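You operate a simulated robot arm through the tools that you are given. There is no shell and no other tool. Be economical: measure what you need, move in short steps, check, and stop when the job is done.

Carry out the task below with a simulated two-armed robot. There is one attempt and no reset: what you move stays moved.

## Task
Zero the reader on the card's filter and put the zero vial back.
Fine: it stands in the reader at the start and goes to the grey rack; the lid ends shut. Set down upright: zero vial.

Only the result counts: the job must be done as asked and must still hold three seconds after the hand-in. Knocking over, shifting, dropping, spilling or breaking anything else fails it. A push-on lid holds only when it is set on centred and level and pressed home; a screw cap is set on level and turned clockwise until tight.

## Robot
Two 6-joint arms with fingered hands on one trunk, on a base that drives. Base frame: it is fixed to the floor where the robot stands at the start and does not move with it; the origin is under the middle of the robot, x ahead of it, y to its left, z up; the surface under the hand at the start is at about z = 0.88. Readings come in m, degrees, newtons and seconds.
The left shoulder is at the start at [0.05, 0.17, 1.06], the right one opposite. With the tool pointing down near the work surface each hand reaches from about 0.52 to 0.78 m from the robot's upright axis, wherever it stands, measured 20 degrees to its own side. Places, roughly: blue zero button [0.5, 0.5, 1]; filter knob [0.8, 0.2, 1]; green reader switch [0.5, 0.5, 0.9]; pockets of the grey rack [0.6, 0, 0.9]; reader [0.6, 0.4, 0.9]; reader display [0.5, 0.4, 0.9]; reader lid [0.8, 0.4, 1.1]. Payload 3.5 kg a hand.
The tool frame of a hand sits at the grasp point between the pads (the TCP): z along the fingers, y along the line on which they close. The tips reach 0.026 m beyond it. Largest opening 0.132 m; the body of the gripper starts 0.073 m behind the TCP. The gripper is a hand of 3 fingers: y runs from the thumb to the fingers, the wrist lies at [0, 0, -0.234] in the tool frame, and closing takes about 1.5 s.
Orientation is that of the tool frame in the base frame, as a unit quaternion [x, y, z, w]. With the fingers straight down and closing along the base's y, the tool's x points along the base's -x, its y along +y and its z along -z.

## Interface
- The arms move only by the tool nudge_tool. It takes "left_increments", "right_increments" or both (then of equal length, played together; a hand with none holds still); each is text: rows parted by semicolons, each of 6 numbers parted by spaces: the shift along the tool's x, y, z in units of 30 mm (1.0 is 30 mm), then the turn, a rotation vector about the tool's x, y, z in units of 4 degrees (1.0 is 4 degrees). In form: tx ty tz ax ay az; .... A call has 1 to 10 rows; each row shifts and turns the commanded pose from where the row before left it, along the tool's axes as they then stand. "left_claw" and "right_claw" are, for a hand that has rows, the opening, from 0 (shut) to 1 (fully open), set as the call begins (left out, the last holds). A call with a number of a shift or a turn outside -1 to 1 is refused whole. Each row takes 0.2 s and may step no farther than 0.05 m and 8.6 degrees from the row before; otherwise, or with a gripper value out of range, the whole call is refused. A pose out of reach is approached as far as the arm can. The call stops where the force on the tool passes 90 N (or 10 N more than at its start, if that is more) or the arm is blocked; 0.2 s more then pass. Each finger travels about 0.153 m/s and halts on what it meets, pressing with about 24 N; the grip force reading is that of the motor and also rises with nothing between the fingers. The clock runs only during rows and for 0.2 s after the last one: add rows that do not move to give the fingers time. The reply holds the time, the measured pose of the TCP, the force on the tool along the base axes, the opening and the grip force, in the units named above and with some noise, with the torque about the TCP (base axes, N m) and any sound that the robot's microphone picked up.
- Cameras (640 x 400 px; columns grow to the right, rows downward): "scene" is now at [0.0322, 0.0358, 1.6553]; the picture's right is [0.35, -0.94, 0.00], its down [-0.67, -0.25, -0.70] and it looks along [0.66, 0.24, -0.72] (base axes); focal length 264 px, centre (320, 200). "left" rides on the left gripper at [-0.062, 0.003, -0.092] in its tool frame; the picture's right is [-0.05, -1.00, 0.00], its down [0.83, -0.04, -0.56] and it looks along [0.55, -0.03, 0.83] (tool axes); focal length 230 px, centre (320, 200). "right" rides on the right gripper at [0.062, 0.003, -0.092] in its tool frame; the picture's right is [-0.05, 1.00, 0.00], its down [-0.83, -0.04, -0.56] and it looks along [-0.55, -0.03, 0.83] (tool axes); focal length 230 px, centre (320, 200). There is no depth. A picture from a camera that has moved, and an enlarged one, comes with that camera's place and axes in the base frame and with its lens. The place of the scene camera against the robot may be out by one fixed shift of up to 0.012 m in any direction.
- grab_frame(camera): a new picture of that camera. It takes no simulated time.
- slide_trunk(by): slides the trunk up (or, below 0, down) by that many m; the arms and the scene camera ride with it, the base frame stays. It gives what a move gives, with no picture.
- base_move(legs): drives the robot by 1 to 6 legs, each [ahead, left, turn to the left] in m, m and degrees, along the robot's own axes; the way and the turn of a leg run together, so that a leg with both is an arc; at most 1.5 m and 180 degrees a leg. The arms and the cameras ride along, it lands a little off, and it stops where it bumps. It gives what a move gives.
- hand_shape(shape, hand): the hand has 3 fingers and takes this shape, open, in about a second: jaw (thumb against the fingers, like two jaws); tri (thumb and two fingers); tip (a fingertip pinch); poke (one finger out to press); point (the index stretched); flat (the hand flat); cup (the hand cupped); fist (a fist). The gripper value then closes the fingers along that shape, each until it touches; the sizes above hold for jaw. It gives what a move gives, with no picture.
- turn_head(pan, tilt): turns the head with the scene camera to pan (to the left, within 86 degrees either way) and tilt (down, from -29 to 69), counted from straight ahead of the robot. It gives what a move gives.
- close_up(camera, box): a new picture of the part [left, top, right, bottom] of that camera's present view, enlarged. It takes no simulated time.
- finish_job(): hands the job in; it is judged then, once.

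Go step by step. Nothing tells you exact positions but the pictures and the camera data: compare them with the known pose of the tool, close in by small moves and look again before you grip or let go. The budget is 120 turns and 92 pictures, counting those below and the enlarged ones. Unless the task says otherwise, let go and move clear before handing in, and close with one line.

The tools are called as name(argument=value, ...) on one line, values as JSON. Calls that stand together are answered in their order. nudge_tool: Moves the arms, as the interface text tells. Its arguments: {"type":"object","properties":{"left_increments":{"type":"string"},"left_claw":{"type":"number"},"right_increments":{"type":"string"},"right_claw":{"type":"number"}},"required":[]} The other tools are called the same way: slide_trunk (by) slides the trunk up or down; hand_shape (shape, hand) gives the hand a shape; base_move (legs) drives the base; turn_head (pan, tilt) turns the head that bears the scene camera; grab_frame (camera) takes a picture; close_up (camera, box) takes an enlarged picture of a part of a camera's view; finish_job () hands the job in.

At the start:

```text
time: 0.0
left_ee_pos: [0.4065, 0.5321, 1.0002]
left_ee_rot: [0.0, 1.0, 0.0, 0.0]
left_ft_force: [-1.0, 0.3, -0.2]
left_ft_torque: [0.0, -0.03, 0.0]
left_gripper_width: 0.1317
left_grasp_force: 0.1
left_shape: jaw
right_ee_pos: [0.6693, 0.0421, 0.9994]
right_ee_rot: [0.001, 1.0, 0.0, 0.0]
right_ft_force: [0.5, 0.9, -0.8]
right_ft_torque: [-0.01, -0.01, 0.02]
right_gripper_width: 0.1319
right_grasp_force: 0.1
right_shape: jaw
trunk travel left (down, up): [-0.675, 0.035]
robot x, y, heading: [-0.0031, 0.0011, -0.0]
head pan, tilt: [20.2, 45.7]
```

scene: 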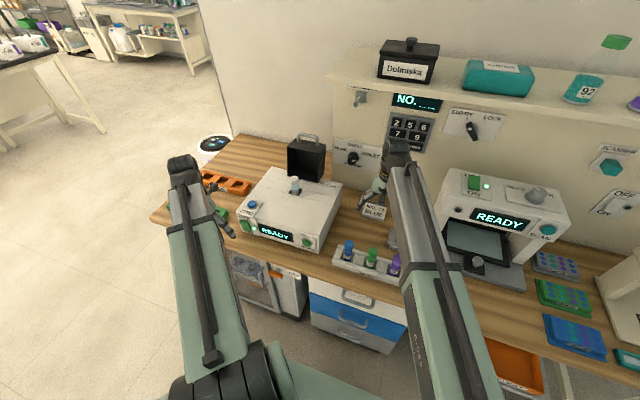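
right: 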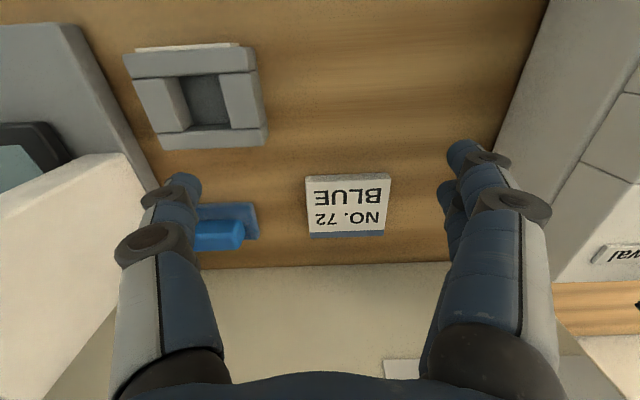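
left: 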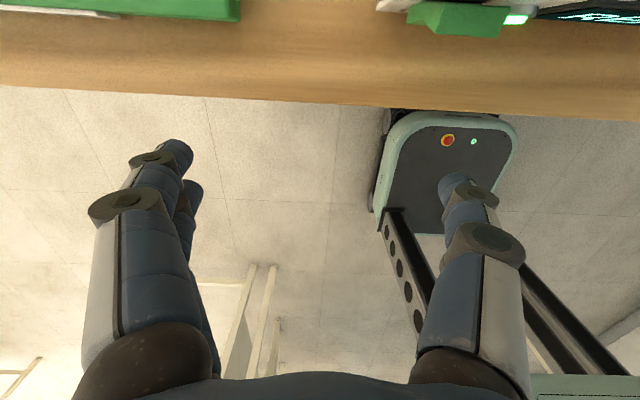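

The card reads "NO. 72 BLUE"; the reader is on the left with its lid open, and the filter knob is on the wall. I'll enlarge the reader, knob and rack areas.

close_up(camera="scene", box=[200, 120, 360, 260])

close_up(camera="scene", box=[320, 120, 420, 180])

close_up(camera="scene", box=[320, 160, 440, 290])

```text
2.86 times, centred on (280, 190) of scene
camera zoom: at [0.0322, 0.0358, 1.6553], right [0.35, -0.94, 0.0], down [-0.67, -0.25, -0.7], along [0.66, 0.24, -0.72], focal length 753 px, centre (434, 229)
```

zoom: 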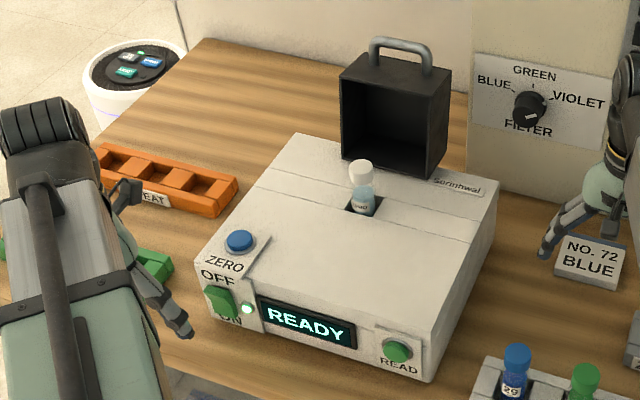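

```text
6.40 times, centred on (370, 150) of scene
camera zoom: at [0.0322, 0.0358, 1.6553], right [0.35, -0.94, 0.0], down [-0.67, -0.25, -0.7], along [0.66, 0.24, -0.72], focal length 1687 px, centre (0, 520)
```

zoom: 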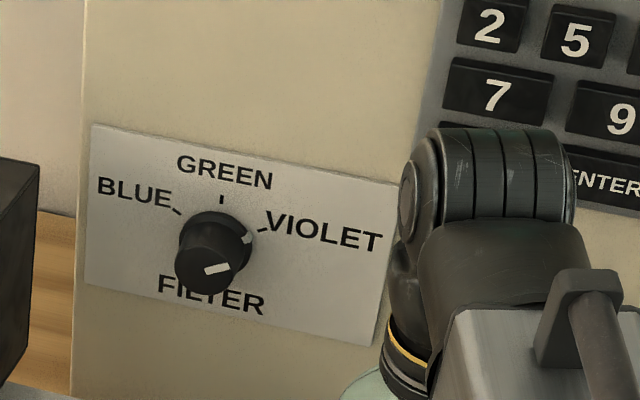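

```text
3.08 times, centred on (380, 225) of scene
camera zoom: at [0.0322, 0.0358, 1.6553], right [0.35, -0.94, 0.0], down [-0.67, -0.25, -0.7], along [0.66, 0.24, -0.72], focal length 811 px, centre (135, 123)
```

zoom: 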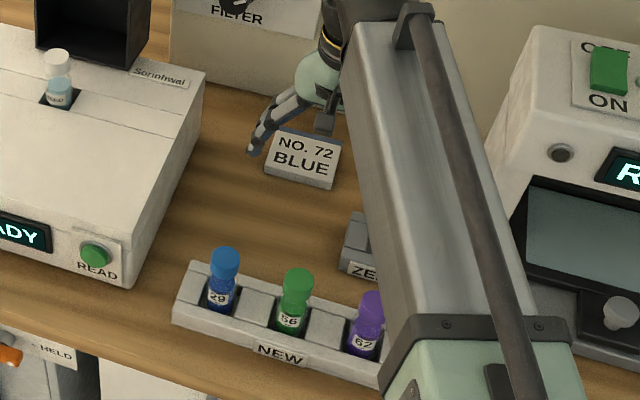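

The reader is on and shows READY, the knob points to VIOLET and has to go to BLUE, and the grey ZERO rack is near (0.64, -0.05). I'll raise the right hand and pitch it to face the wall.

nudge_tool(right_increments="0 0 -1 0 0 0;0 0 -1 0 0 0;0 0 -1 0 0 0;0 0 -1 0 0 0;0 0 0 0 -1 0;0 0 0 0 -1 0;0 0 0 0 -1 0;0 0 0 0 -1 0;0 0 0 0 -1 0;0 0 0 0 -1 0")

nudge_tool(right_increments="0 0 0 0 -1 0;0 0 0 0 -1 0;0 0 0 0 -1 0;0 0 0 0 -1 0;0 0 0 0 -1 0;0 0 0 0 -1 0;0 0 0 0 -1 0;0 0 0 0 -1 0;0 0 0 0 -1 0;0 0 0 0 -1 0")

nudge_tool(right_increments="0 0 0 0 -1 0;0 0 0 0 -1 0;0 0 0 0 -1 0;0 0 0 0 -1 0;0 0 0 0 -1 0;0 0 0 0 -1 0;0 0 0 0 -0.5 0")

grab_frame(camera="right")

grab_frame(camera="scene")

```text
time: 2.2
left_ee_pos: [0.4078, 0.5312, 0.9996]
left_ee_rot: [0.001, 1.0, -0.001, 0.001]
left_ft_force: [-1.0, 0.5, 0.0]
left_ft_torque: [0.02, 0.02, -0.02]
left_gripper_width: 0.1316
left_grasp_force: 0.1
left_shape: jaw
right_ee_pos: [0.6678, 0.0417, 1.1202]
right_ee_rot: [0.0, 0.978, 0.0, 0.209]
right_ft_force: [-0.6, 1.1, 0.4]
right_ft_torque: [0.03, 0.02, 0.02]
right_gripper_width: 0.1319
right_grasp_force: 0.0
right_shape: jaw
trunk travel left (down, up): [-0.675, 0.035]
robot x, y, heading: [-0.0004, -0.002, 0.3]
head pan, tilt: [20.2, 45.7]
```

```text
time: 4.4
left_ee_pos: [0.4066, 0.5312, 0.9993]
left_ee_rot: [0.001, 1.0, 0.0, 0.0]
left_ft_force: [-0.1, 0.3, -0.4]
left_ft_torque: [0.03, 0.01, 0.01]
left_gripper_width: 0.132
left_grasp_force: 0.0
left_shape: jaw
right_ee_pos: [0.6684, 0.0392, 1.1201]
right_ee_rot: [0.0, 0.847, 0.0, 0.531]
right_ft_force: [0.2, 0.2, 0.1]
right_ft_torque: [0.0, -0.02, -0.01]
right_gripper_width: 0.1318
right_grasp_force: 0.2
right_shape: jaw
trunk travel left (down, up): [-0.675, 0.035]
robot x, y, heading: [-0.0001, -0.0013, 0.0]
head pan, tilt: [20.2, 45.7]
```

```text
time: 6.0
left_ee_pos: [0.4058, 0.5306, 1.0005]
left_ee_rot: [0.0, 1.0, -0.001, 0.0]
left_ft_force: [0.5, 0.3, 0.9]
left_ft_torque: [0.01, -0.03, -0.03]
left_gripper_width: 0.1318
left_grasp_force: 0.0
left_shape: jaw
right_ee_pos: [0.6689, 0.041, 1.1193]
right_ee_rot: [-0.001, 0.707, 0.001, 0.708]
right_ft_force: [-0.8, 0.2, -0.2]
right_ft_torque: [0.01, 0.01, 0.03]
right_gripper_width: 0.1318
right_grasp_force: 0.1
right_shape: jaw
trunk travel left (down, up): [-0.675, 0.035]
robot x, y, heading: [-0.0001, 0.0024, -0.1]
head pan, tilt: [20.2, 45.7]
```

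```text
85 pictures are left
camera right: at [0.576, 0.0448, 1.0578], right [0.0, 1.0, 0.05], down [-0.56, -0.04, 0.83], along [0.83, -0.03, 0.56], focal length 230 px, centre (320, 200)
```

right: 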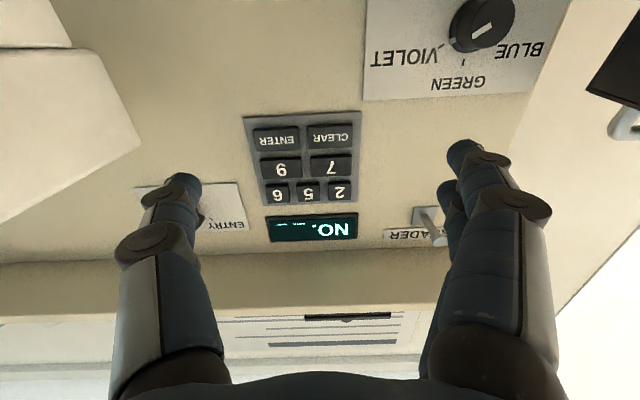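

```text
84 pictures are left
camera scene: at [0.0322, 0.0358, 1.6553], right [0.35, -0.94, 0.0], down [-0.67, -0.25, -0.7], along [0.66, 0.24, -0.72], focal length 264 px, centre (320, 200)
```

scene: 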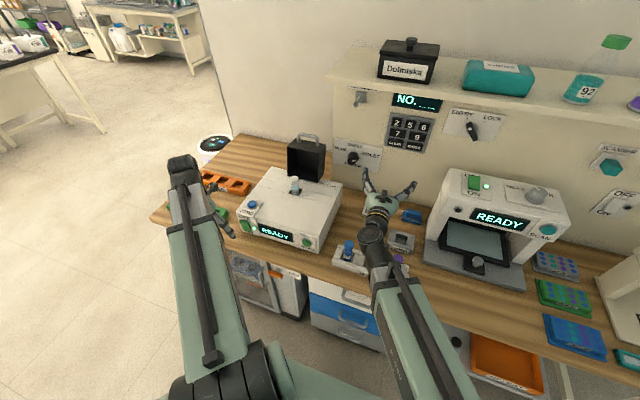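

The knob face is near (0.835, 0.19, 1.05). I'll shift the right hand toward it, staying above the reader's top edge, and look again.

nudge_tool(right_increments="0 1 0 0 0 0;0 1 0 0 0 0;0.5 1 0 0 0 0;0.5 0.7 0 0 0 0;0.5 0.5 0 0 0 0", right_claw=0.7)

grab_frame(camera="right")

close_up(camera="scene", box=[220, 120, 460, 270])

```text
time: 7.2
left_ee_pos: [0.4079, 0.5323, 0.9995]
left_ee_rot: [0.0, 1.0, 0.0, 0.0]
left_ft_force: [-0.1, -0.6, 0.3]
left_ft_torque: [0.03, 0.01, 0.02]
left_gripper_width: 0.1316
left_grasp_force: 0.0
left_shape: jaw
right_ee_pos: [0.6648, 0.1689, 1.0742]
right_ee_rot: [0.0, 0.707, 0.0, 0.708]
right_ft_force: [-0.2, -1.1, 1.0]
right_ft_torque: [0.03, -0.02, -0.02]
right_gripper_width: 0.0927
right_grasp_force: 0.1
right_shape: jaw
trunk travel left (down, up): [-0.675, 0.035]
robot x, y, heading: [0.0049, 0.0022, 0.2]
head pan, tilt: [20.2, 45.7]
```

```text
83 pictures are left
camera right: at [0.5737, 0.1725, 1.0123], right [0.0, 1.0, 0.05], down [-0.56, -0.04, 0.83], along [0.83, -0.03, 0.55], focal length 230 px, centre (320, 200)
```

right: 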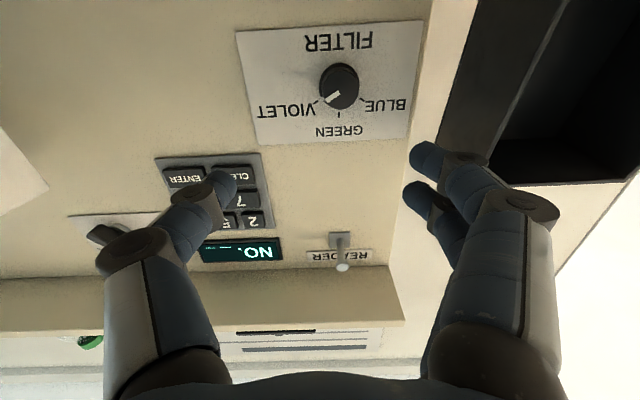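

```text
2.67 times, centred on (340, 195) of scene
camera zoom: at [0.0323, 0.036, 1.6553], right [0.35, -0.94, 0.0], down [-0.67, -0.25, -0.7], along [0.66, 0.24, -0.72], focal length 703 px, centre (267, 213)
```

zoom: 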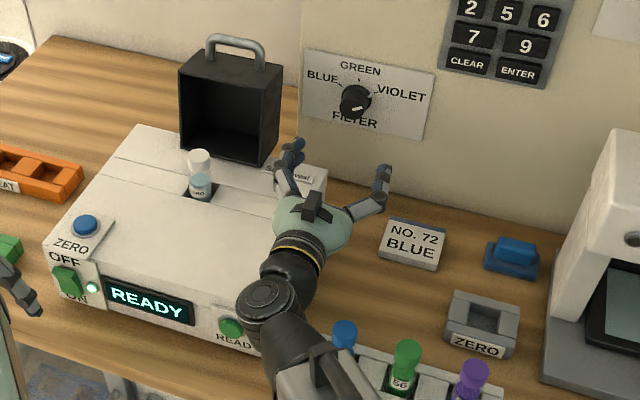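

The knob is at about (0.836, 0.189, 1.047). I'll line up and come in until the tips are just short of it.

nudge_tool(right_increments="0.2 0.3 1 0 0 0;0.2 0.3 1 0 0 0;0.2 0.07 1 0 0 0;0.2 0 0.7 0 0 0;0.1 0 0.2 0 0 0", right_claw=0.7)

grab_frame(camera="right")

close_up(camera="scene", box=[270, 120, 430, 220])

```text
time: 8.4
left_ee_pos: [0.4071, 0.5319, 1.0007]
left_ee_rot: [0.0, 1.0, 0.0, 0.001]
left_ft_force: [-0.3, -0.1, 0.1]
left_ft_torque: [-0.01, -0.01, -0.03]
left_gripper_width: 0.1319
left_grasp_force: 0.0
left_shape: jaw
right_ee_pos: [0.7838, 0.1868, 1.049]
right_ee_rot: [-0.001, 0.707, 0.001, 0.707]
right_ft_force: [-1.1, -0.2, 0.6]
right_ft_torque: [-0.12, 0.09, 0.12]
right_gripper_width: 0.0926
right_grasp_force: 0.1
right_shape: jaw
trunk travel left (down, up): [-0.675, 0.035]
robot x, y, heading: [-0.004, -0.0015, 0.1]
head pan, tilt: [20.2, 45.7]
```

```text
81 pictures are left
camera right: at [0.6911, 0.1902, 0.9871], right [0.0, 1.0, 0.05], down [-0.56, -0.04, 0.83], along [0.83, -0.03, 0.55], focal length 230 px, centre (320, 200)
```

right: 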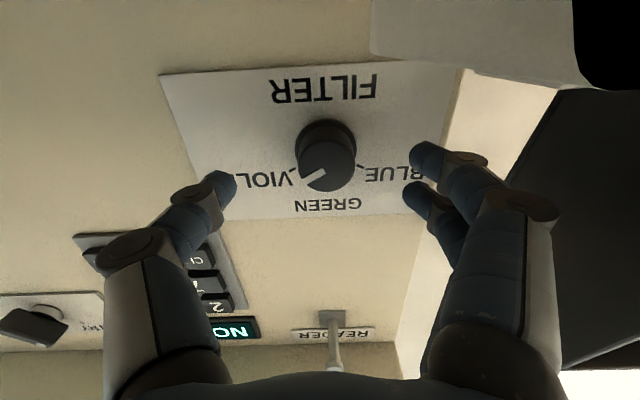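

```text
4.00 times, centred on (350, 170) of scene
camera zoom: at [0.0321, 0.0356, 1.6553], right [0.35, -0.94, 0.0], down [-0.67, -0.25, -0.7], along [0.66, 0.24, -0.72], focal length 1054 px, centre (200, 320)
```

zoom: 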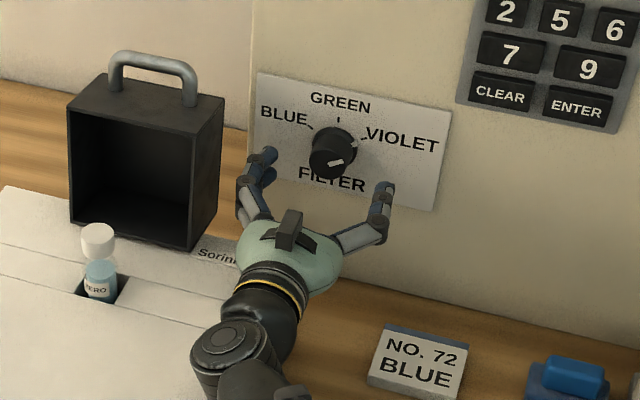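

The knob face is at x≈0.82. To keep the hand away from the reader while turning about 110° counter-clockwise, I'll yaw it 20° and pre-roll it 90° so that it can turn about the knob axis.

nudge_tool(right_increments="0 0 -0.5 -1 0 0;0 0 0 -1 0 0;0 0 0 -1 0 0;0 0 0 -1 0 0;0 0 0 -1 0 0;0 0 0 0 0 1;0 0 0 0 0 1;0 0 0 0 0 1;0 0 0 0 0 1;0 0 0 0 0 1")

nudge_tool(right_increments="0 0 0 0 0 1;0 0 0 0 0 1;0 0 0 0 0 1;0 0 0 0 0 1;0 0 0 0 0 1;0 0 0 0 0 1;0 0 0 0 0 1;0 0 0 0 0 1;0 0 0 0 0 1;0 0 0 0 0 1")

nudge_tool(right_increments="0 0 0 0 0 1;0 0 0 0 0 1;0 0 0 0 0 1;0 0 0 0 0 1;0 0 0 0 0 1;0 0 0 0 0 1;0 0 0 0 0 1;0 0 0 0 0 0.5")

grab_frame(camera="right")

close_up(camera="scene", box=[270, 120, 430, 220])

```text
time: 10.6
left_ee_pos: [0.407, 0.5315, 0.9999]
left_ee_rot: [0.0, 1.0, 0.0, 0.0]
left_ft_force: [0.8, 0.3, 0.1]
left_ft_torque: [0.03, 0.01, 0.0]
left_gripper_width: 0.1319
left_grasp_force: 0.0
left_shape: jaw
right_ee_pos: [0.7698, 0.186, 1.0481]
right_ee_rot: [0.0, 0.707, 0.242, 0.664]
right_ft_force: [0.1, -0.5, -0.2]
right_ft_torque: [0.01, 0.02, -0.03]
right_gripper_width: 0.0926
right_grasp_force: 0.0
right_shape: jaw
trunk travel left (down, up): [-0.675, 0.035]
robot x, y, heading: [0.0019, 0.0, -0.1]
head pan, tilt: [20.2, 45.7]
```

```text
time: 12.8
left_ee_pos: [0.407, 0.5326, 0.9993]
left_ee_rot: [0.0, 1.0, 0.0, 0.0]
left_ft_force: [0.3, 0.2, -0.5]
left_ft_torque: [-0.01, 0.02, 0.01]
left_gripper_width: 0.1319
left_grasp_force: 0.0
left_shape: jaw
right_ee_pos: [0.77, 0.1868, 1.0476]
right_ee_rot: [0.243, 0.664, 0.455, 0.541]
right_ft_force: [0.4, 1.1, 0.9]
right_ft_torque: [0.01, 0.02, 0.0]
right_gripper_width: 0.0928
right_grasp_force: 0.1
right_shape: jaw
trunk travel left (down, up): [-0.675, 0.035]
robot x, y, heading: [-0.0001, 0.0024, -0.1]
head pan, tilt: [20.2, 45.7]
```

```text
time: 14.6
left_ee_pos: [0.4059, 0.5328, 0.999]
left_ee_rot: [0.0, 1.0, 0.0, 0.0]
left_ft_force: [-0.4, -0.7, 0.2]
left_ft_torque: [-0.01, -0.01, -0.03]
left_gripper_width: 0.1318
left_grasp_force: 0.0
left_shape: jaw
right_ee_pos: [0.7705, 0.1872, 1.0478]
right_ee_rot: [0.406, 0.579, 0.58, 0.405]
right_ft_force: [1.0, -0.6, 0.5]
right_ft_torque: [0.01, -0.01, 0.01]
right_gripper_width: 0.0926
right_grasp_force: 0.0
right_shape: jaw
trunk travel left (down, up): [-0.675, 0.035]
robot x, y, heading: [0.0013, 0.0005, -0.1]
head pan, tilt: [20.2, 45.7]
```

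```text
79 pictures are left
camera right: at [0.6623, 0.2142, 1.0505], right [0.02, -0.05, 1.0], down [-0.24, -0.97, -0.04], along [0.97, -0.24, -0.03], focal length 230 px, centre (320, 200)
```

right: 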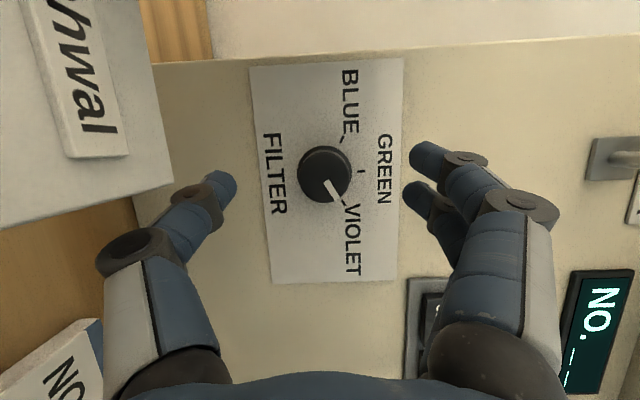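

```text
4.00 times, centred on (350, 170) of scene
camera zoom: at [0.0322, 0.0358, 1.6553], right [0.35, -0.94, 0.0], down [-0.67, -0.25, -0.7], along [0.66, 0.24, -0.72], focal length 1054 px, centre (200, 320)
```

zoom: 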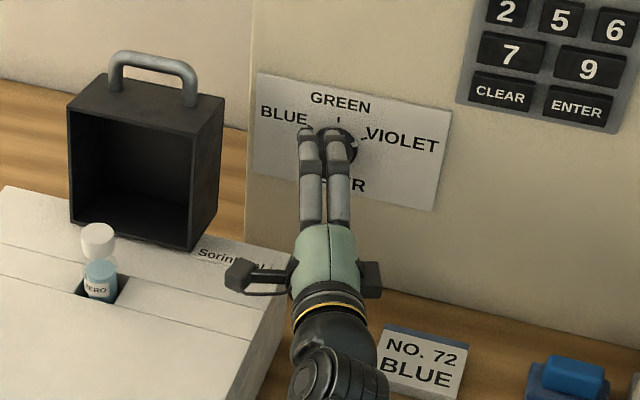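

close_up(camera="right", box=[250, 60, 410, 290])

```text
1.74 times, centred on (330, 175) of right
camera zoom: at [0.6623, 0.2142, 1.0505], right [0.02, -0.05, 1.0], down [-0.24, -0.97, -0.04], along [0.97, -0.24, -0.03], focal length 400 px, centre (303, 244)
```

zoom: 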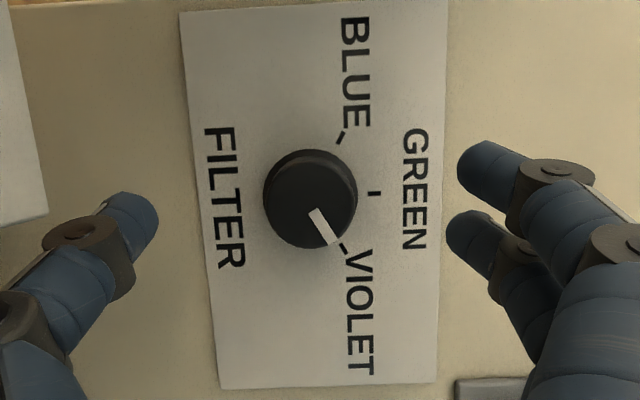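

The knob axis is at (y 0.192, z 1.049) with its face at x≈0.824, and the ticks are at ±60°, so I need to turn it 120° counter-clockwise. I'll move in around it.

nudge_tool(right_increments="-0.5 0.03 0 0 0 0;0 0 0.7 0 0 0;0 0 0.7 0 0 0;0 0 0.45 0 0 0")

grab_frame(camera="right")

```text
time: 15.6
left_ee_pos: [0.4042, 0.5309, 1.0009]
left_ee_rot: [0.0, 1.0, 0.0, 0.0]
left_ft_force: [0.4, 0.7, -0.9]
left_ft_torque: [0.02, 0.0, 0.02]
left_gripper_width: 0.1319
left_grasp_force: 0.1
left_shape: jaw
right_ee_pos: [0.8215, 0.1919, 1.0508]
right_ee_rot: [0.404, 0.58, 0.58, 0.406]
right_ft_force: [-28.5, -5.8, -3.0]
right_ft_torque: [0.29, -1.56, -0.29]
right_gripper_width: 0.0902
right_grasp_force: 0.0
right_shape: jaw
trunk travel left (down, up): [-0.675, 0.035]
robot x, y, heading: [0.0017, 0.0012, -0.4]
head pan, tilt: [20.2, 45.7]
```

```text
76 pictures are left
camera right: at [0.7143, 0.2181, 1.0527], right [0.02, -0.05, 1.0], down [-0.24, -0.97, -0.04], along [0.97, -0.24, -0.03], focal length 230 px, centre (320, 200)
```

right: 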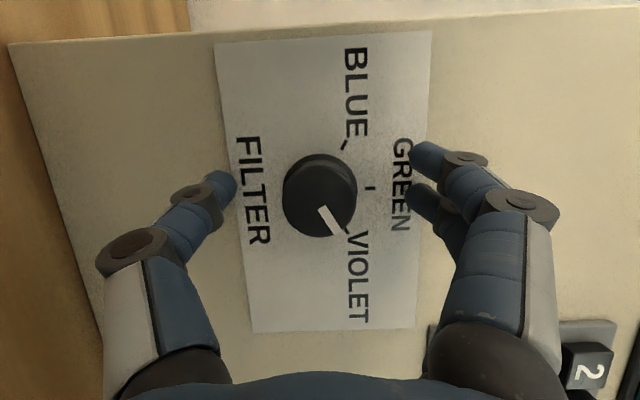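

The tips touch the wall lightly. I'll back off about 1 cm of commanded travel and close on the knob.

nudge_tool(right_increments="0 0 -0.35 0 0 0;0 0 0 0 0 0")

nudge_tool(right_increments="0 0 0 0 0 0;0 0 0 0 0 0;0 0 0 0 0 0;0 0 0 0 0 0;0 0 0 0 0 0;0 0 0 0 0 0", right_claw=0.0)

grab_frame(camera="right")

```text
time: 16.2
left_ee_pos: [0.4074, 0.5323, 1.0]
left_ee_rot: [0.0, 1.0, -0.001, 0.0]
left_ft_force: [0.4, -0.2, 0.0]
left_ft_torque: [0.0, 0.04, 0.0]
left_gripper_width: 0.1321
left_grasp_force: 0.0
left_shape: jaw
right_ee_pos: [0.816, 0.188, 1.0506]
right_ee_rot: [0.405, 0.579, 0.58, 0.405]
right_ft_force: [-0.8, 0.1, 1.0]
right_ft_torque: [0.02, 0.01, 0.01]
right_gripper_width: 0.0923
right_grasp_force: 0.0
right_shape: jaw
trunk travel left (down, up): [-0.675, 0.035]
robot x, y, heading: [-0.0004, -0.0022, -0.0]
head pan, tilt: [20.2, 45.7]
```

```text
time: 17.6
left_ee_pos: [0.4055, 0.5312, 1.0]
left_ee_rot: [0.0, 1.0, 0.0, 0.0]
left_ft_force: [-0.4, 0.4, 1.2]
left_ft_torque: [0.04, 0.02, -0.01]
left_gripper_width: 0.1318
left_grasp_force: 0.1
left_shape: jaw
right_ee_pos: [0.8159, 0.1892, 1.0506]
right_ee_rot: [0.406, 0.579, 0.579, 0.406]
right_ft_force: [3.1, 1.5, 1.0]
right_ft_torque: [0.0, -0.06, -0.03]
right_gripper_width: 0.0272
right_grasp_force: 24.2
right_shape: jaw
trunk travel left (down, up): [-0.675, 0.035]
robot x, y, heading: [-0.0039, 0.0002, 0.1]
head pan, tilt: [20.2, 45.7]
```

```text
75 pictures are left
camera right: at [0.7083, 0.2151, 1.0525], right [0.02, -0.05, 1.0], down [-0.24, -0.97, -0.04], along [0.97, -0.24, -0.03], focal length 230 px, centre (320, 200)
```

right: 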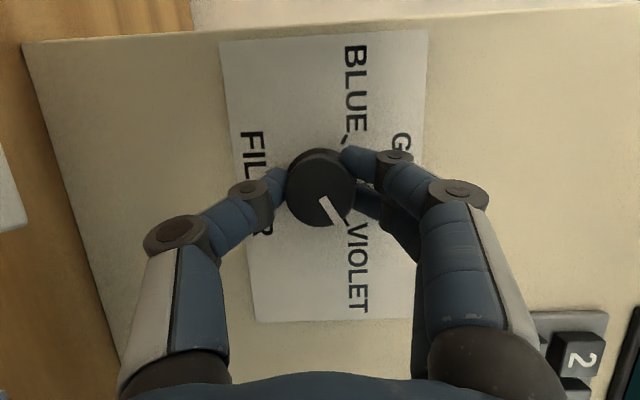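

The knob is gripped. I'll turn it counter-clockwise about its axis, 40° to begin with.

nudge_tool(right_increments="0 0 0 0.342 0 -0.94;0 0 0 0.342 0 -0.94;0 0 0 0.342 0 -0.94;0 0 0 0.342 0 -0.94;0 0 0 0.342 0 -0.94;0 0 0 0.342 0 -0.94;0 0 0 0.342 0 -0.94;0 0 0 0.342 0 -0.94;0 0 0 0.342 0 -0.94;0 0 0 0.342 0 -0.94")

grab_frame(camera="right")

```text
time: 19.8
left_ee_pos: [0.4058, 0.5326, 0.9995]
left_ee_rot: [0.0, 1.0, 0.0, 0.001]
left_ft_force: [-0.2, -0.1, 0.3]
left_ft_torque: [0.02, -0.02, 0.01]
left_gripper_width: 0.132
left_grasp_force: 0.0
left_shape: jaw
right_ee_pos: [0.8161, 0.1886, 1.0499]
right_ee_rot: [0.242, 0.743, 0.346, 0.52]
right_ft_force: [-2.6, 3.6, 9.5]
right_ft_torque: [0.04, -0.28, 0.12]
right_gripper_width: 0.0273
right_grasp_force: 23.9
right_shape: jaw
trunk travel left (down, up): [-0.675, 0.035]
robot x, y, heading: [-0.0009, 0.0021, -0.0]
head pan, tilt: [20.2, 45.7]
```

```text
74 pictures are left
camera right: at [0.7087, 0.2105, 1.0345], right [0.02, 0.61, 0.8], down [-0.24, -0.77, 0.59], along [0.97, -0.2, 0.13], focal length 230 px, centre (320, 200)
```

right: 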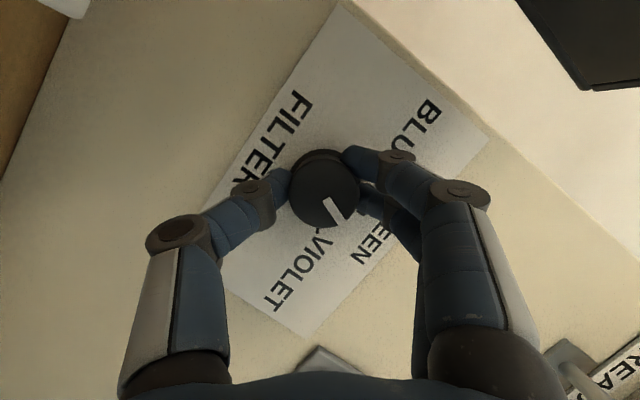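

The knob follows the hand. I'll go on for another 76°.

nudge_tool(right_increments="0 0 0 0.342 0 -0.94;0 0 0 0.342 0 -0.94;0 0 0 0.342 0 -0.94;0 0 0 0.342 0 -0.94;0 0 0 0.342 0 -0.94;0 0 0 0.342 0 -0.94;0 0 0 0.342 0 -0.94;0 0 0 0.342 0 -0.94;0 0 0 0.342 0 -0.94;0 0 0 0.342 0 -0.94")

nudge_tool(right_increments="0 0 0 0.342 0 -0.94;0 0 0 0.342 0 -0.94;0 0 0 0.342 0 -0.94;0 0 0 0.342 0 -0.94;0 0 0 0.342 0 -0.94;0 0 0 0.342 0 -0.94;0 0 0 0.342 0 -0.94;0 0 0 0.342 0 -0.94;0 0 0 0.342 0 -0.94")

grab_frame(camera="right")

close_up(camera="scene", box=[270, 120, 430, 220])

```text
time: 22.0
left_ee_pos: [0.4054, 0.5314, 1.0009]
left_ee_rot: [-0.001, 1.0, 0.001, 0.001]
left_ft_force: [0.5, 0.0, 0.5]
left_ft_torque: [-0.03, -0.01, 0.0]
left_gripper_width: 0.1319
left_grasp_force: 0.0
left_shape: jaw
right_ee_pos: [0.8165, 0.1887, 1.0494]
right_ee_rot: [0.05, 0.816, 0.071, 0.572]
right_ft_force: [0.1, 4.7, 14.1]
right_ft_torque: [0.05, -0.28, 0.16]
right_gripper_width: 0.0273
right_grasp_force: 24.0
right_shape: jaw
trunk travel left (down, up): [-0.675, 0.035]
robot x, y, heading: [-0.0027, 0.0009, -0.0]
head pan, tilt: [20.2, 45.7]
```

```text
time: 24.0
left_ee_pos: [0.4054, 0.5317, 0.9994]
left_ee_rot: [0.0, 1.0, -0.001, 0.001]
left_ft_force: [-0.8, 0.6, -0.2]
left_ft_torque: [-0.02, 0.01, -0.03]
left_gripper_width: 0.1318
left_grasp_force: 0.1
left_shape: jaw
right_ee_pos: [0.8166, 0.1894, 1.051]
right_ee_rot: [-0.13, 0.798, -0.185, 0.559]
right_ft_force: [2.2, 6.3, 15.4]
right_ft_torque: [0.02, -0.32, 0.16]
right_gripper_width: 0.0273
right_grasp_force: 24.0
right_shape: jaw
trunk travel left (down, up): [-0.675, 0.035]
robot x, y, heading: [0.0029, -0.0027, 0.1]
head pan, tilt: [20.2, 45.7]
```

```text
73 pictures are left
camera right: at [0.7086, 0.1809, 1.0243], right [0.02, 0.92, -0.4], down [-0.24, 0.39, 0.89], along [0.97, 0.08, 0.23], focal length 230 px, centre (320, 200)
```

right: 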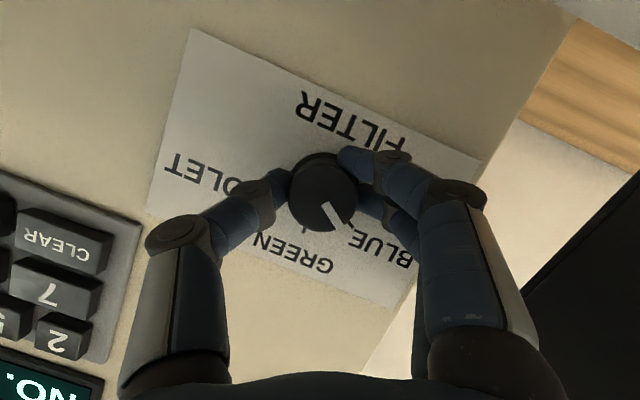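

```text
4.00 times, centred on (350, 170) of scene
camera zoom: at [0.0303, 0.0363, 1.6553], right [0.35, -0.94, 0.0], down [-0.67, -0.25, -0.7], along [0.66, 0.24, -0.71], focal length 1054 px, centre (200, 320)
```

zoom: 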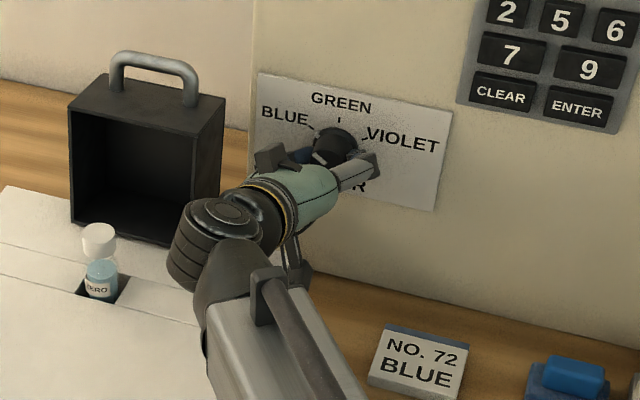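

It's nearly at BLUE. I'll add a final 5°, then let go and back off along the tool axis.

nudge_tool(right_increments="0 0 0 0.342 0 -0.94;0 0 0 0.1 0 -0.25;0 0 0 0 0 0")

nudge_tool(right_increments="0 0 0 0 0 0;0 0 0 0 0 0;0 0 0 0 0 0;0 0 0 0 0 0;0 0 -0.5 0 0 0;0 0 -0.5 0 0 0;0 0 -0.5 0 0 0;0 0 -0.5 0 0 0", right_claw=0.6)

close_up(camera="right", box=[160, 0, 480, 200])

close_up(camera="scene", box=[200, 120, 430, 270])

```text
time: 24.8
left_ee_pos: [0.4057, 0.5317, 0.9983]
left_ee_rot: [0.0, 1.0, 0.0, 0.0]
left_ft_force: [-0.6, -0.6, -0.7]
left_ft_torque: [-0.04, 0.0, 0.0]
left_gripper_width: 0.1318
left_grasp_force: 0.1
left_shape: jaw
right_ee_pos: [0.8163, 0.1861, 1.0459]
right_ee_rot: [-0.153, 0.79, -0.221, 0.55]
right_ft_force: [-2.0, 4.5, 5.1]
right_ft_torque: [0.13, -0.06, 0.15]
right_gripper_width: 0.025
right_grasp_force: 24.0
right_shape: jaw
trunk travel left (down, up): [-0.675, 0.035]
robot x, y, heading: [-0.0011, 0.0015, 0.1]
head pan, tilt: [20.2, 45.7]
```

```text
time: 26.6
left_ee_pos: [0.4083, 0.5318, 0.9996]
left_ee_rot: [0.0, 1.0, 0.0, 0.0]
left_ft_force: [0.2, 0.1, -0.2]
left_ft_torque: [0.06, 0.01, 0.03]
left_gripper_width: 0.132
left_grasp_force: 0.1
left_shape: jaw
right_ee_pos: [0.7609, 0.1979, 1.0671]
right_ee_rot: [-0.154, 0.789, -0.22, 0.552]
right_ft_force: [0.2, 0.4, 0.6]
right_ft_torque: [0.0, -0.03, 0.01]
right_gripper_width: 0.0789
right_grasp_force: 0.0
right_shape: jaw
trunk travel left (down, up): [-0.675, 0.035]
robot x, y, heading: [0.003, -0.0011, 0.1]
head pan, tilt: [20.2, 45.7]
```

```text
2.00 times, centred on (320, 100) of right
camera zoom: at [0.6531, 0.1878, 1.0419], right [0.02, 0.88, -0.47], down [-0.24, 0.47, 0.85], along [0.97, 0.1, 0.22], focal length 460 px, centre (320, 400)
```

zoom: 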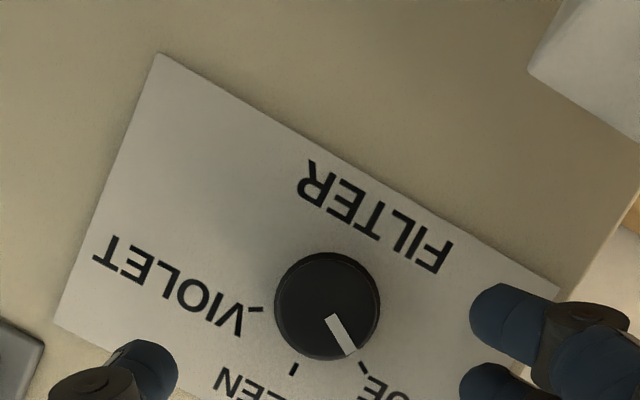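

```text
2.67 times, centred on (315, 195) of scene
camera zoom: at [0.032, 0.0358, 1.6553], right [0.35, -0.94, 0.0], down [-0.67, -0.25, -0.7], along [0.66, 0.24, -0.72], focal length 703 px, centre (333, 213)
```

zoom: 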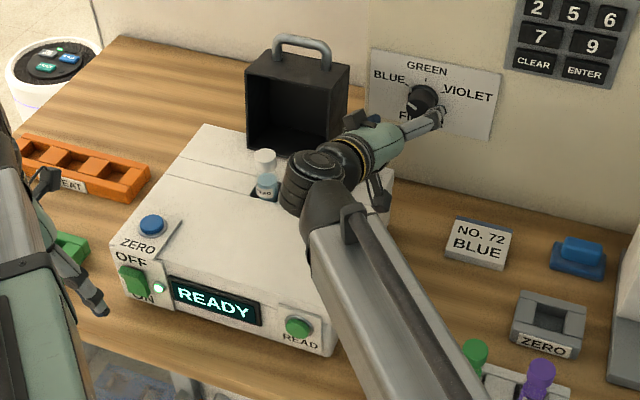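

The knob points at BLUE. I'll withdraw the right hand to the right, then study the lid.

nudge_tool(right_increments="0.24 -0.944 -0.5 0 0 0;0.24 -0.944 -0.5 0 0 0;0.24 -0.944 -0.5 0 0 0;0.24 -0.944 -0.5 0 0 0;0.24 -0.944 -0.5 0 0 0;0.24 -0.944 -0.5 0 0 0;0 -1 -0.3 0 0 0;0 -1 -0.3 0 0 0;0 -1 0 0 0 0")

close_up(camera="scene", box=[240, 120, 400, 220])

grab_frame(camera="scene")

```text
time: 28.6
left_ee_pos: [0.4065, 0.5328, 1.0]
left_ee_rot: [0.0, 1.0, 0.0, 0.0]
left_ft_force: [-0.5, -0.5, -0.2]
left_ft_torque: [0.0, -0.01, 0.0]
left_gripper_width: 0.132
left_grasp_force: 0.1
left_shape: jaw
right_ee_pos: [0.6433, -0.0248, 1.1985]
right_ee_rot: [-0.153, 0.789, -0.221, 0.553]
right_ft_force: [-0.1, 0.3, 0.0]
right_ft_torque: [0.01, -0.01, -0.02]
right_gripper_width: 0.0789
right_grasp_force: 0.1
right_shape: jaw
trunk travel left (down, up): [-0.675, 0.035]
robot x, y, heading: [0.0004, -0.0025, -0.1]
head pan, tilt: [20.2, 45.7]
```

```text
4.00 times, centred on (320, 170) of scene
camera zoom: at [0.0322, 0.0354, 1.6553], right [0.35, -0.94, 0.0], down [-0.67, -0.25, -0.7], along [0.66, 0.24, -0.72], focal length 1054 px, centre (320, 320)
```

zoom: 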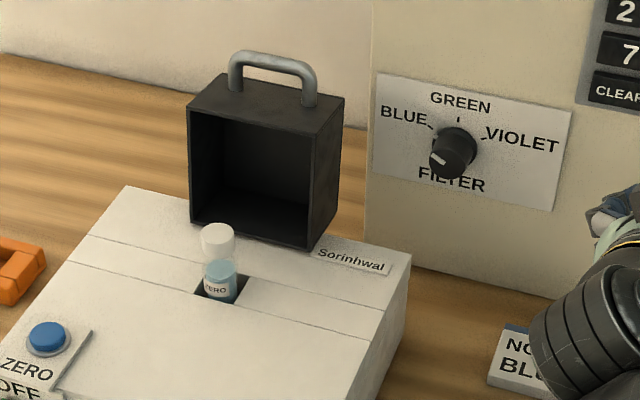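

```text
68 pictures are left
camera scene: at [0.0322, 0.0354, 1.6553], right [0.35, -0.94, 0.0], down [-0.67, -0.25, -0.7], along [0.66, 0.24, -0.72], focal length 264 px, centre (320, 200)
```

scene: 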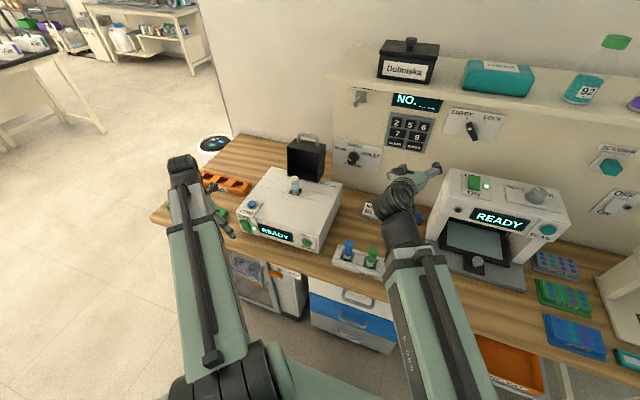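

The lid stands open, hinged behind the well, with its handle on top. I'll raise the left hand and orient it to grip the handle bar, with the jaws in the x–z plane and the tool pitched forward 45°.

nudge_tool(left_increments="0 0 -1 0 0 0;0 0 -1 0 0 0;0 0 -1 0 0 0;0 0 -1 0 0 -1;0 0 -1 0 0 -1;0 0 -1 0 0 -1;0 0 -1 0 0 -1;0 0 -1 0 0 -1;0 0 0 0 0 -1;0 0 0 0 0 -1")

nudge_tool(left_increments="0 0 0 0 0 -1;0 0 0 0 0 -1;0 0 0 0 0 -1;0 0 0 0 0 -1;0 0 0 0 0 -1;0 0 0 0 0 -1;0 0 0 0 0 -1;0 0 0 0 0 -1;0 0 0 0 0 -1;0 0 0 0 0 -1")

nudge_tool(left_increments="0 0 0 0 0 -1;0 0 0 0 0 -1;0 0 0 0 0 -1;0 0 0 0 0 -1;0 0 0 0 0 -1;0 0 0 0 0 -0.5;0 0 0 1 0 0;0 0 0 1 0 0;0 0 0 1 0 0;0 0 0 1 0 0")

nudge_tool(left_increments="0 0 0 1 0 0;0 0 0 1 0 0;0 0 0 1 0 0;0 0 0 1 0 0;0 0 0 1 0 0;0 0 0 1 0 0;0 0 0 1 0 0")

grab_frame(camera="left")

grab_frame(camera="scene")

```text
time: 30.8
left_ee_pos: [0.4196, 0.5423, 1.206]
left_ee_rot: [-0.243, 0.97, 0.002, 0.002]
left_ft_force: [0.3, 0.8, -0.3]
left_ft_torque: [0.0, 0.01, 0.0]
left_gripper_width: 0.1319
left_grasp_force: 0.0
left_shape: jaw
left hand out of reach, approached as far as the arm can: row 7, 8, 9
right_ee_pos: [0.6439, -0.0228, 1.198]
right_ee_rot: [-0.154, 0.789, -0.221, 0.552]
right_ft_force: [0.5, -0.7, -0.5]
right_ft_torque: [-0.01, -0.03, 0.02]
right_gripper_width: 0.0785
right_grasp_force: 0.0
right_shape: jaw
trunk travel left (down, up): [-0.675, 0.035]
robot x, y, heading: [0.0021, 0.0025, 0.0]
head pan, tilt: [20.2, 45.7]
```

```text
time: 33.0
left_ee_pos: [0.4174, 0.5428, 1.2059]
left_ee_rot: [-0.56, 0.829, 0.001, 0.003]
left_ft_force: [-0.5, 0.4, -0.2]
left_ft_torque: [0.01, 0.0, 0.02]
left_gripper_width: 0.1318
left_grasp_force: 0.1
left_shape: jaw
right_ee_pos: [0.6436, -0.0234, 1.1991]
right_ee_rot: [-0.153, 0.789, -0.221, 0.552]
right_ft_force: [-0.4, -0.9, 0.1]
right_ft_torque: [-0.01, 0.01, -0.02]
right_gripper_width: 0.079
right_grasp_force: 0.0
right_shape: jaw
trunk travel left (down, up): [-0.675, 0.035]
robot x, y, heading: [-0.0013, -0.0009, -0.2]
head pan, tilt: [20.2, 45.7]
```

```text
time: 35.2
left_ee_pos: [0.4187, 0.5422, 1.2076]
left_ee_rot: [-0.7, 0.7, -0.099, 0.099]
left_ft_force: [-0.2, -0.4, 0.0]
left_ft_torque: [-0.02, 0.01, 0.01]
left_gripper_width: 0.132
left_grasp_force: 0.1
left_shape: jaw
right_ee_pos: [0.6441, -0.0232, 1.1991]
right_ee_rot: [-0.153, 0.789, -0.22, 0.553]
right_ft_force: [-0.6, 0.6, -0.1]
right_ft_torque: [-0.02, -0.01, -0.01]
right_gripper_width: 0.0789
right_grasp_force: 0.1
right_shape: jaw
trunk travel left (down, up): [-0.675, 0.035]
robot x, y, heading: [0.0009, -0.0013, -0.1]
head pan, tilt: [20.2, 45.7]
```

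```text
time: 36.8
left_ee_pos: [0.4184, 0.5423, 1.2062]
left_ee_rot: [0.656, -0.655, 0.265, -0.265]
left_ft_force: [0.8, 0.2, -0.9]
left_ft_torque: [-0.02, 0.0, -0.02]
left_gripper_width: 0.1321
left_grasp_force: 0.0
left_shape: jaw
right_ee_pos: [0.6439, -0.0237, 1.1997]
right_ee_rot: [-0.153, 0.789, -0.221, 0.552]
right_ft_force: [-0.1, 0.3, -0.3]
right_ft_torque: [0.01, 0.03, 0.01]
right_gripper_width: 0.079
right_grasp_force: 0.1
right_shape: jaw
trunk travel left (down, up): [-0.675, 0.035]
robot x, y, heading: [-0.0022, 0.0032, -0.3]
head pan, tilt: [20.2, 45.7]
```

```text
67 pictures are left
camera left: at [0.3508, 0.6027, 1.2703], right [0.72, 0.05, 0.69], down [-0.35, -0.83, 0.43], along [0.6, -0.55, -0.58], focal length 230 px, centre (320, 200)
```

left: 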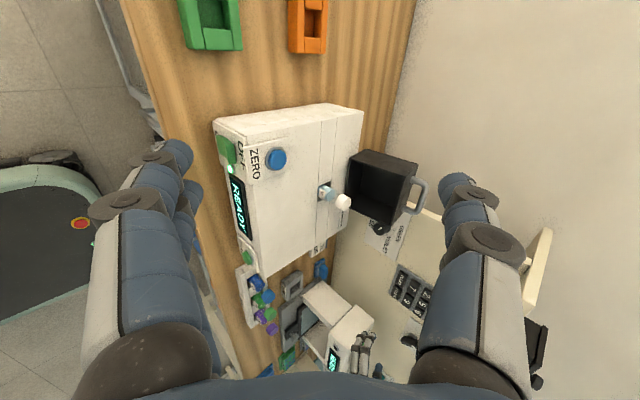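

```text
66 pictures are left
camera scene: at [0.032, 0.0358, 1.6553], right [0.35, -0.94, 0.0], down [-0.67, -0.25, -0.7], along [0.66, 0.24, -0.72], focal length 264 px, centre (320, 200)
```

scene: 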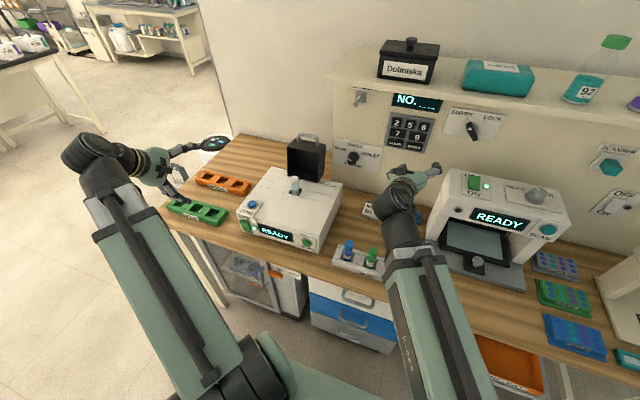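

close_up(camera="left", box=[220, 90, 460, 260])

```text
2.35 times, centred on (340, 175) of left
camera zoom: at [0.3508, 0.6027, 1.2703], right [0.72, 0.05, 0.69], down [-0.35, -0.83, 0.43], along [0.6, -0.55, -0.58], focal length 541 px, centre (273, 259)
```

zoom: 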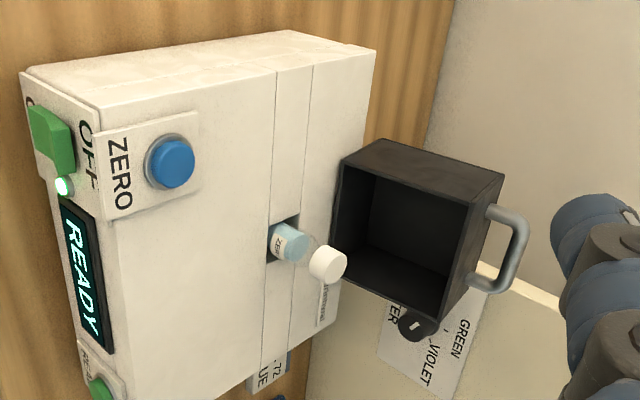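

Triangulating from both cameras, the handle bar is at (0.793, 0.360, 1.137), the hinge edge at (0.72, 0.356, 0.994) and the lid is about 0.12 m high. The single thumb should go through the handle loop from below, so I'll roll the hand 180° and level it.

nudge_tool(left_increments="0 0 0 0 0 1;0 0 0 0 0 1;0 0 0 0 0 1;0 0 0 0 0 1;0 0 0 0 0 1;0 0 0 0 0 1;0 0 0 0 0 1;0 0 0 0 0 1;0 0 0 0 0 1;0 0 0 0 0 1")

nudge_tool(left_increments="0 0 0 0 0 1;0 0 0 0 0 1;0 0 0 0 0 1;0 0 0 0 0 1;0 0 0 0 0 1;0 0 0 0 0 1;0 0 0 0 0 1;0 0 0 0 0 1;0 0 0 0 0 1;0 0 0 0 0 1")

nudge_tool(left_increments="0 0 0 0 0 1;0 0 0 0 0 1;0 0 0 0 0 1;0 0 0 0 0 1;0 0 0 0 0 1;0 0 0 0 0 1;0 0 0 0 0 1;0 0 0 0 0 1;0 0 0 0 0 1;0 0 0 0 0 1")

nudge_tool(left_increments="0 0 0 0 0 1;0 0 0 0 0 1;0 0 0 0 0 1;0 0 0 0 0 1;0 0 0 0 0 1;0 0 0 0 0 1;0 0 0 0 0 1;0 0 0 0 0 1;0 0 0 0 0 1;0 0 0 0 0 1")

nudge_tool(left_increments="0 0 0 0 0 1;0 0 0 0 0 1;0 0 0 0 0 1;0 0 0 0 0 1;0 0 0 0 0 1;0 0 0 -1 0 0;0 0 0 -1 0 0;0 0 0 -1 0 0;0 0 0 -1 0 0;0 0 0 -1 0 0")

```text
time: 39.0
left_ee_pos: [0.4192, 0.5428, 1.2077]
left_ee_rot: [-0.391, 0.841, -0.159, 0.34]
left_ft_force: [0.9, 0.5, -0.6]
left_ft_torque: [-0.03, -0.03, 0.02]
left_gripper_width: 0.1321
left_grasp_force: 0.1
left_shape: jaw
right_ee_pos: [0.6435, -0.0242, 1.1981]
right_ee_rot: [-0.154, 0.789, -0.22, 0.552]
right_ft_force: [-0.3, -0.6, -0.4]
right_ft_torque: [0.01, -0.03, 0.02]
right_gripper_width: 0.0789
right_grasp_force: 0.0
right_shape: jaw
trunk travel left (down, up): [-0.675, 0.035]
robot x, y, heading: [-0.0005, -0.0009, 0.2]
head pan, tilt: [20.2, 45.7]
```

```text
time: 41.2
left_ee_pos: [0.4183, 0.5431, 1.2072]
left_ee_rot: [-0.079, 0.924, -0.033, 0.373]
left_ft_force: [-0.2, 0.1, -0.4]
left_ft_torque: [0.04, 0.0, 0.03]
left_gripper_width: 0.1317
left_grasp_force: 0.0
left_shape: jaw
right_ee_pos: [0.6434, -0.023, 1.1997]
right_ee_rot: [-0.153, 0.789, -0.22, 0.552]
right_ft_force: [-0.3, -0.2, -0.1]
right_ft_torque: [0.01, 0.02, -0.01]
right_gripper_width: 0.079
right_grasp_force: 0.0
right_shape: jaw
trunk travel left (down, up): [-0.675, 0.035]
robot x, y, heading: [0.0021, 0.0019, 0.2]
head pan, tilt: [20.2, 45.7]
```

```text
time: 43.4
left_ee_pos: [0.4193, 0.5437, 1.2071]
left_ee_rot: [0.241, 0.895, 0.097, 0.362]
left_ft_force: [0.5, -0.6, -0.5]
left_ft_torque: [0.02, 0.0, -0.02]
left_gripper_width: 0.1318
left_grasp_force: 0.2
left_shape: jaw
right_ee_pos: [0.6444, -0.0239, 1.1989]
right_ee_rot: [-0.153, 0.789, -0.221, 0.553]
right_ft_force: [-0.3, 0.0, -0.5]
right_ft_torque: [-0.01, 0.02, -0.03]
right_gripper_width: 0.0787
right_grasp_force: 0.0
right_shape: jaw
trunk travel left (down, up): [-0.675, 0.035]
robot x, y, heading: [0.0017, -0.0009, -0.2]
head pan, tilt: [20.2, 45.7]
```

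```text
time: 45.6
left_ee_pos: [0.4175, 0.543, 1.207]
left_ee_rot: [0.532, 0.759, 0.216, 0.306]
left_ft_force: [-0.2, 0.4, 0.3]
left_ft_torque: [-0.02, 0.0, 0.01]
left_gripper_width: 0.1321
left_grasp_force: 0.1
left_shape: jaw
right_ee_pos: [0.6437, -0.0233, 1.1995]
right_ee_rot: [-0.154, 0.789, -0.22, 0.552]
right_ft_force: [0.1, -0.8, 0.3]
right_ft_torque: [0.01, -0.05, -0.01]
right_gripper_width: 0.0786
right_grasp_force: 0.0
right_shape: jaw
trunk travel left (down, up): [-0.675, 0.035]
robot x, y, heading: [0.0049, -0.0008, -0.2]
head pan, tilt: [20.2, 45.7]
```

```text
time: 47.8
left_ee_pos: [0.4174, 0.5435, 1.2086]
left_ee_rot: [0.6, 0.599, 0.375, 0.375]
left_ft_force: [0.0, 0.3, -0.1]
left_ft_torque: [0.03, 0.0, 0.0]
left_gripper_width: 0.1319
left_grasp_force: 0.2
left_shape: jaw
right_ee_pos: [0.6436, -0.0236, 1.1994]
right_ee_rot: [-0.154, 0.789, -0.22, 0.553]
right_ft_force: [0.5, -0.2, -0.3]
right_ft_torque: [-0.02, -0.03, 0.01]
right_gripper_width: 0.0788
right_grasp_force: 0.0
right_shape: jaw
trunk travel left (down, up): [-0.675, 0.035]
robot x, y, heading: [-0.0015, 0.002, 0.0]
head pan, tilt: [20.2, 45.7]
```

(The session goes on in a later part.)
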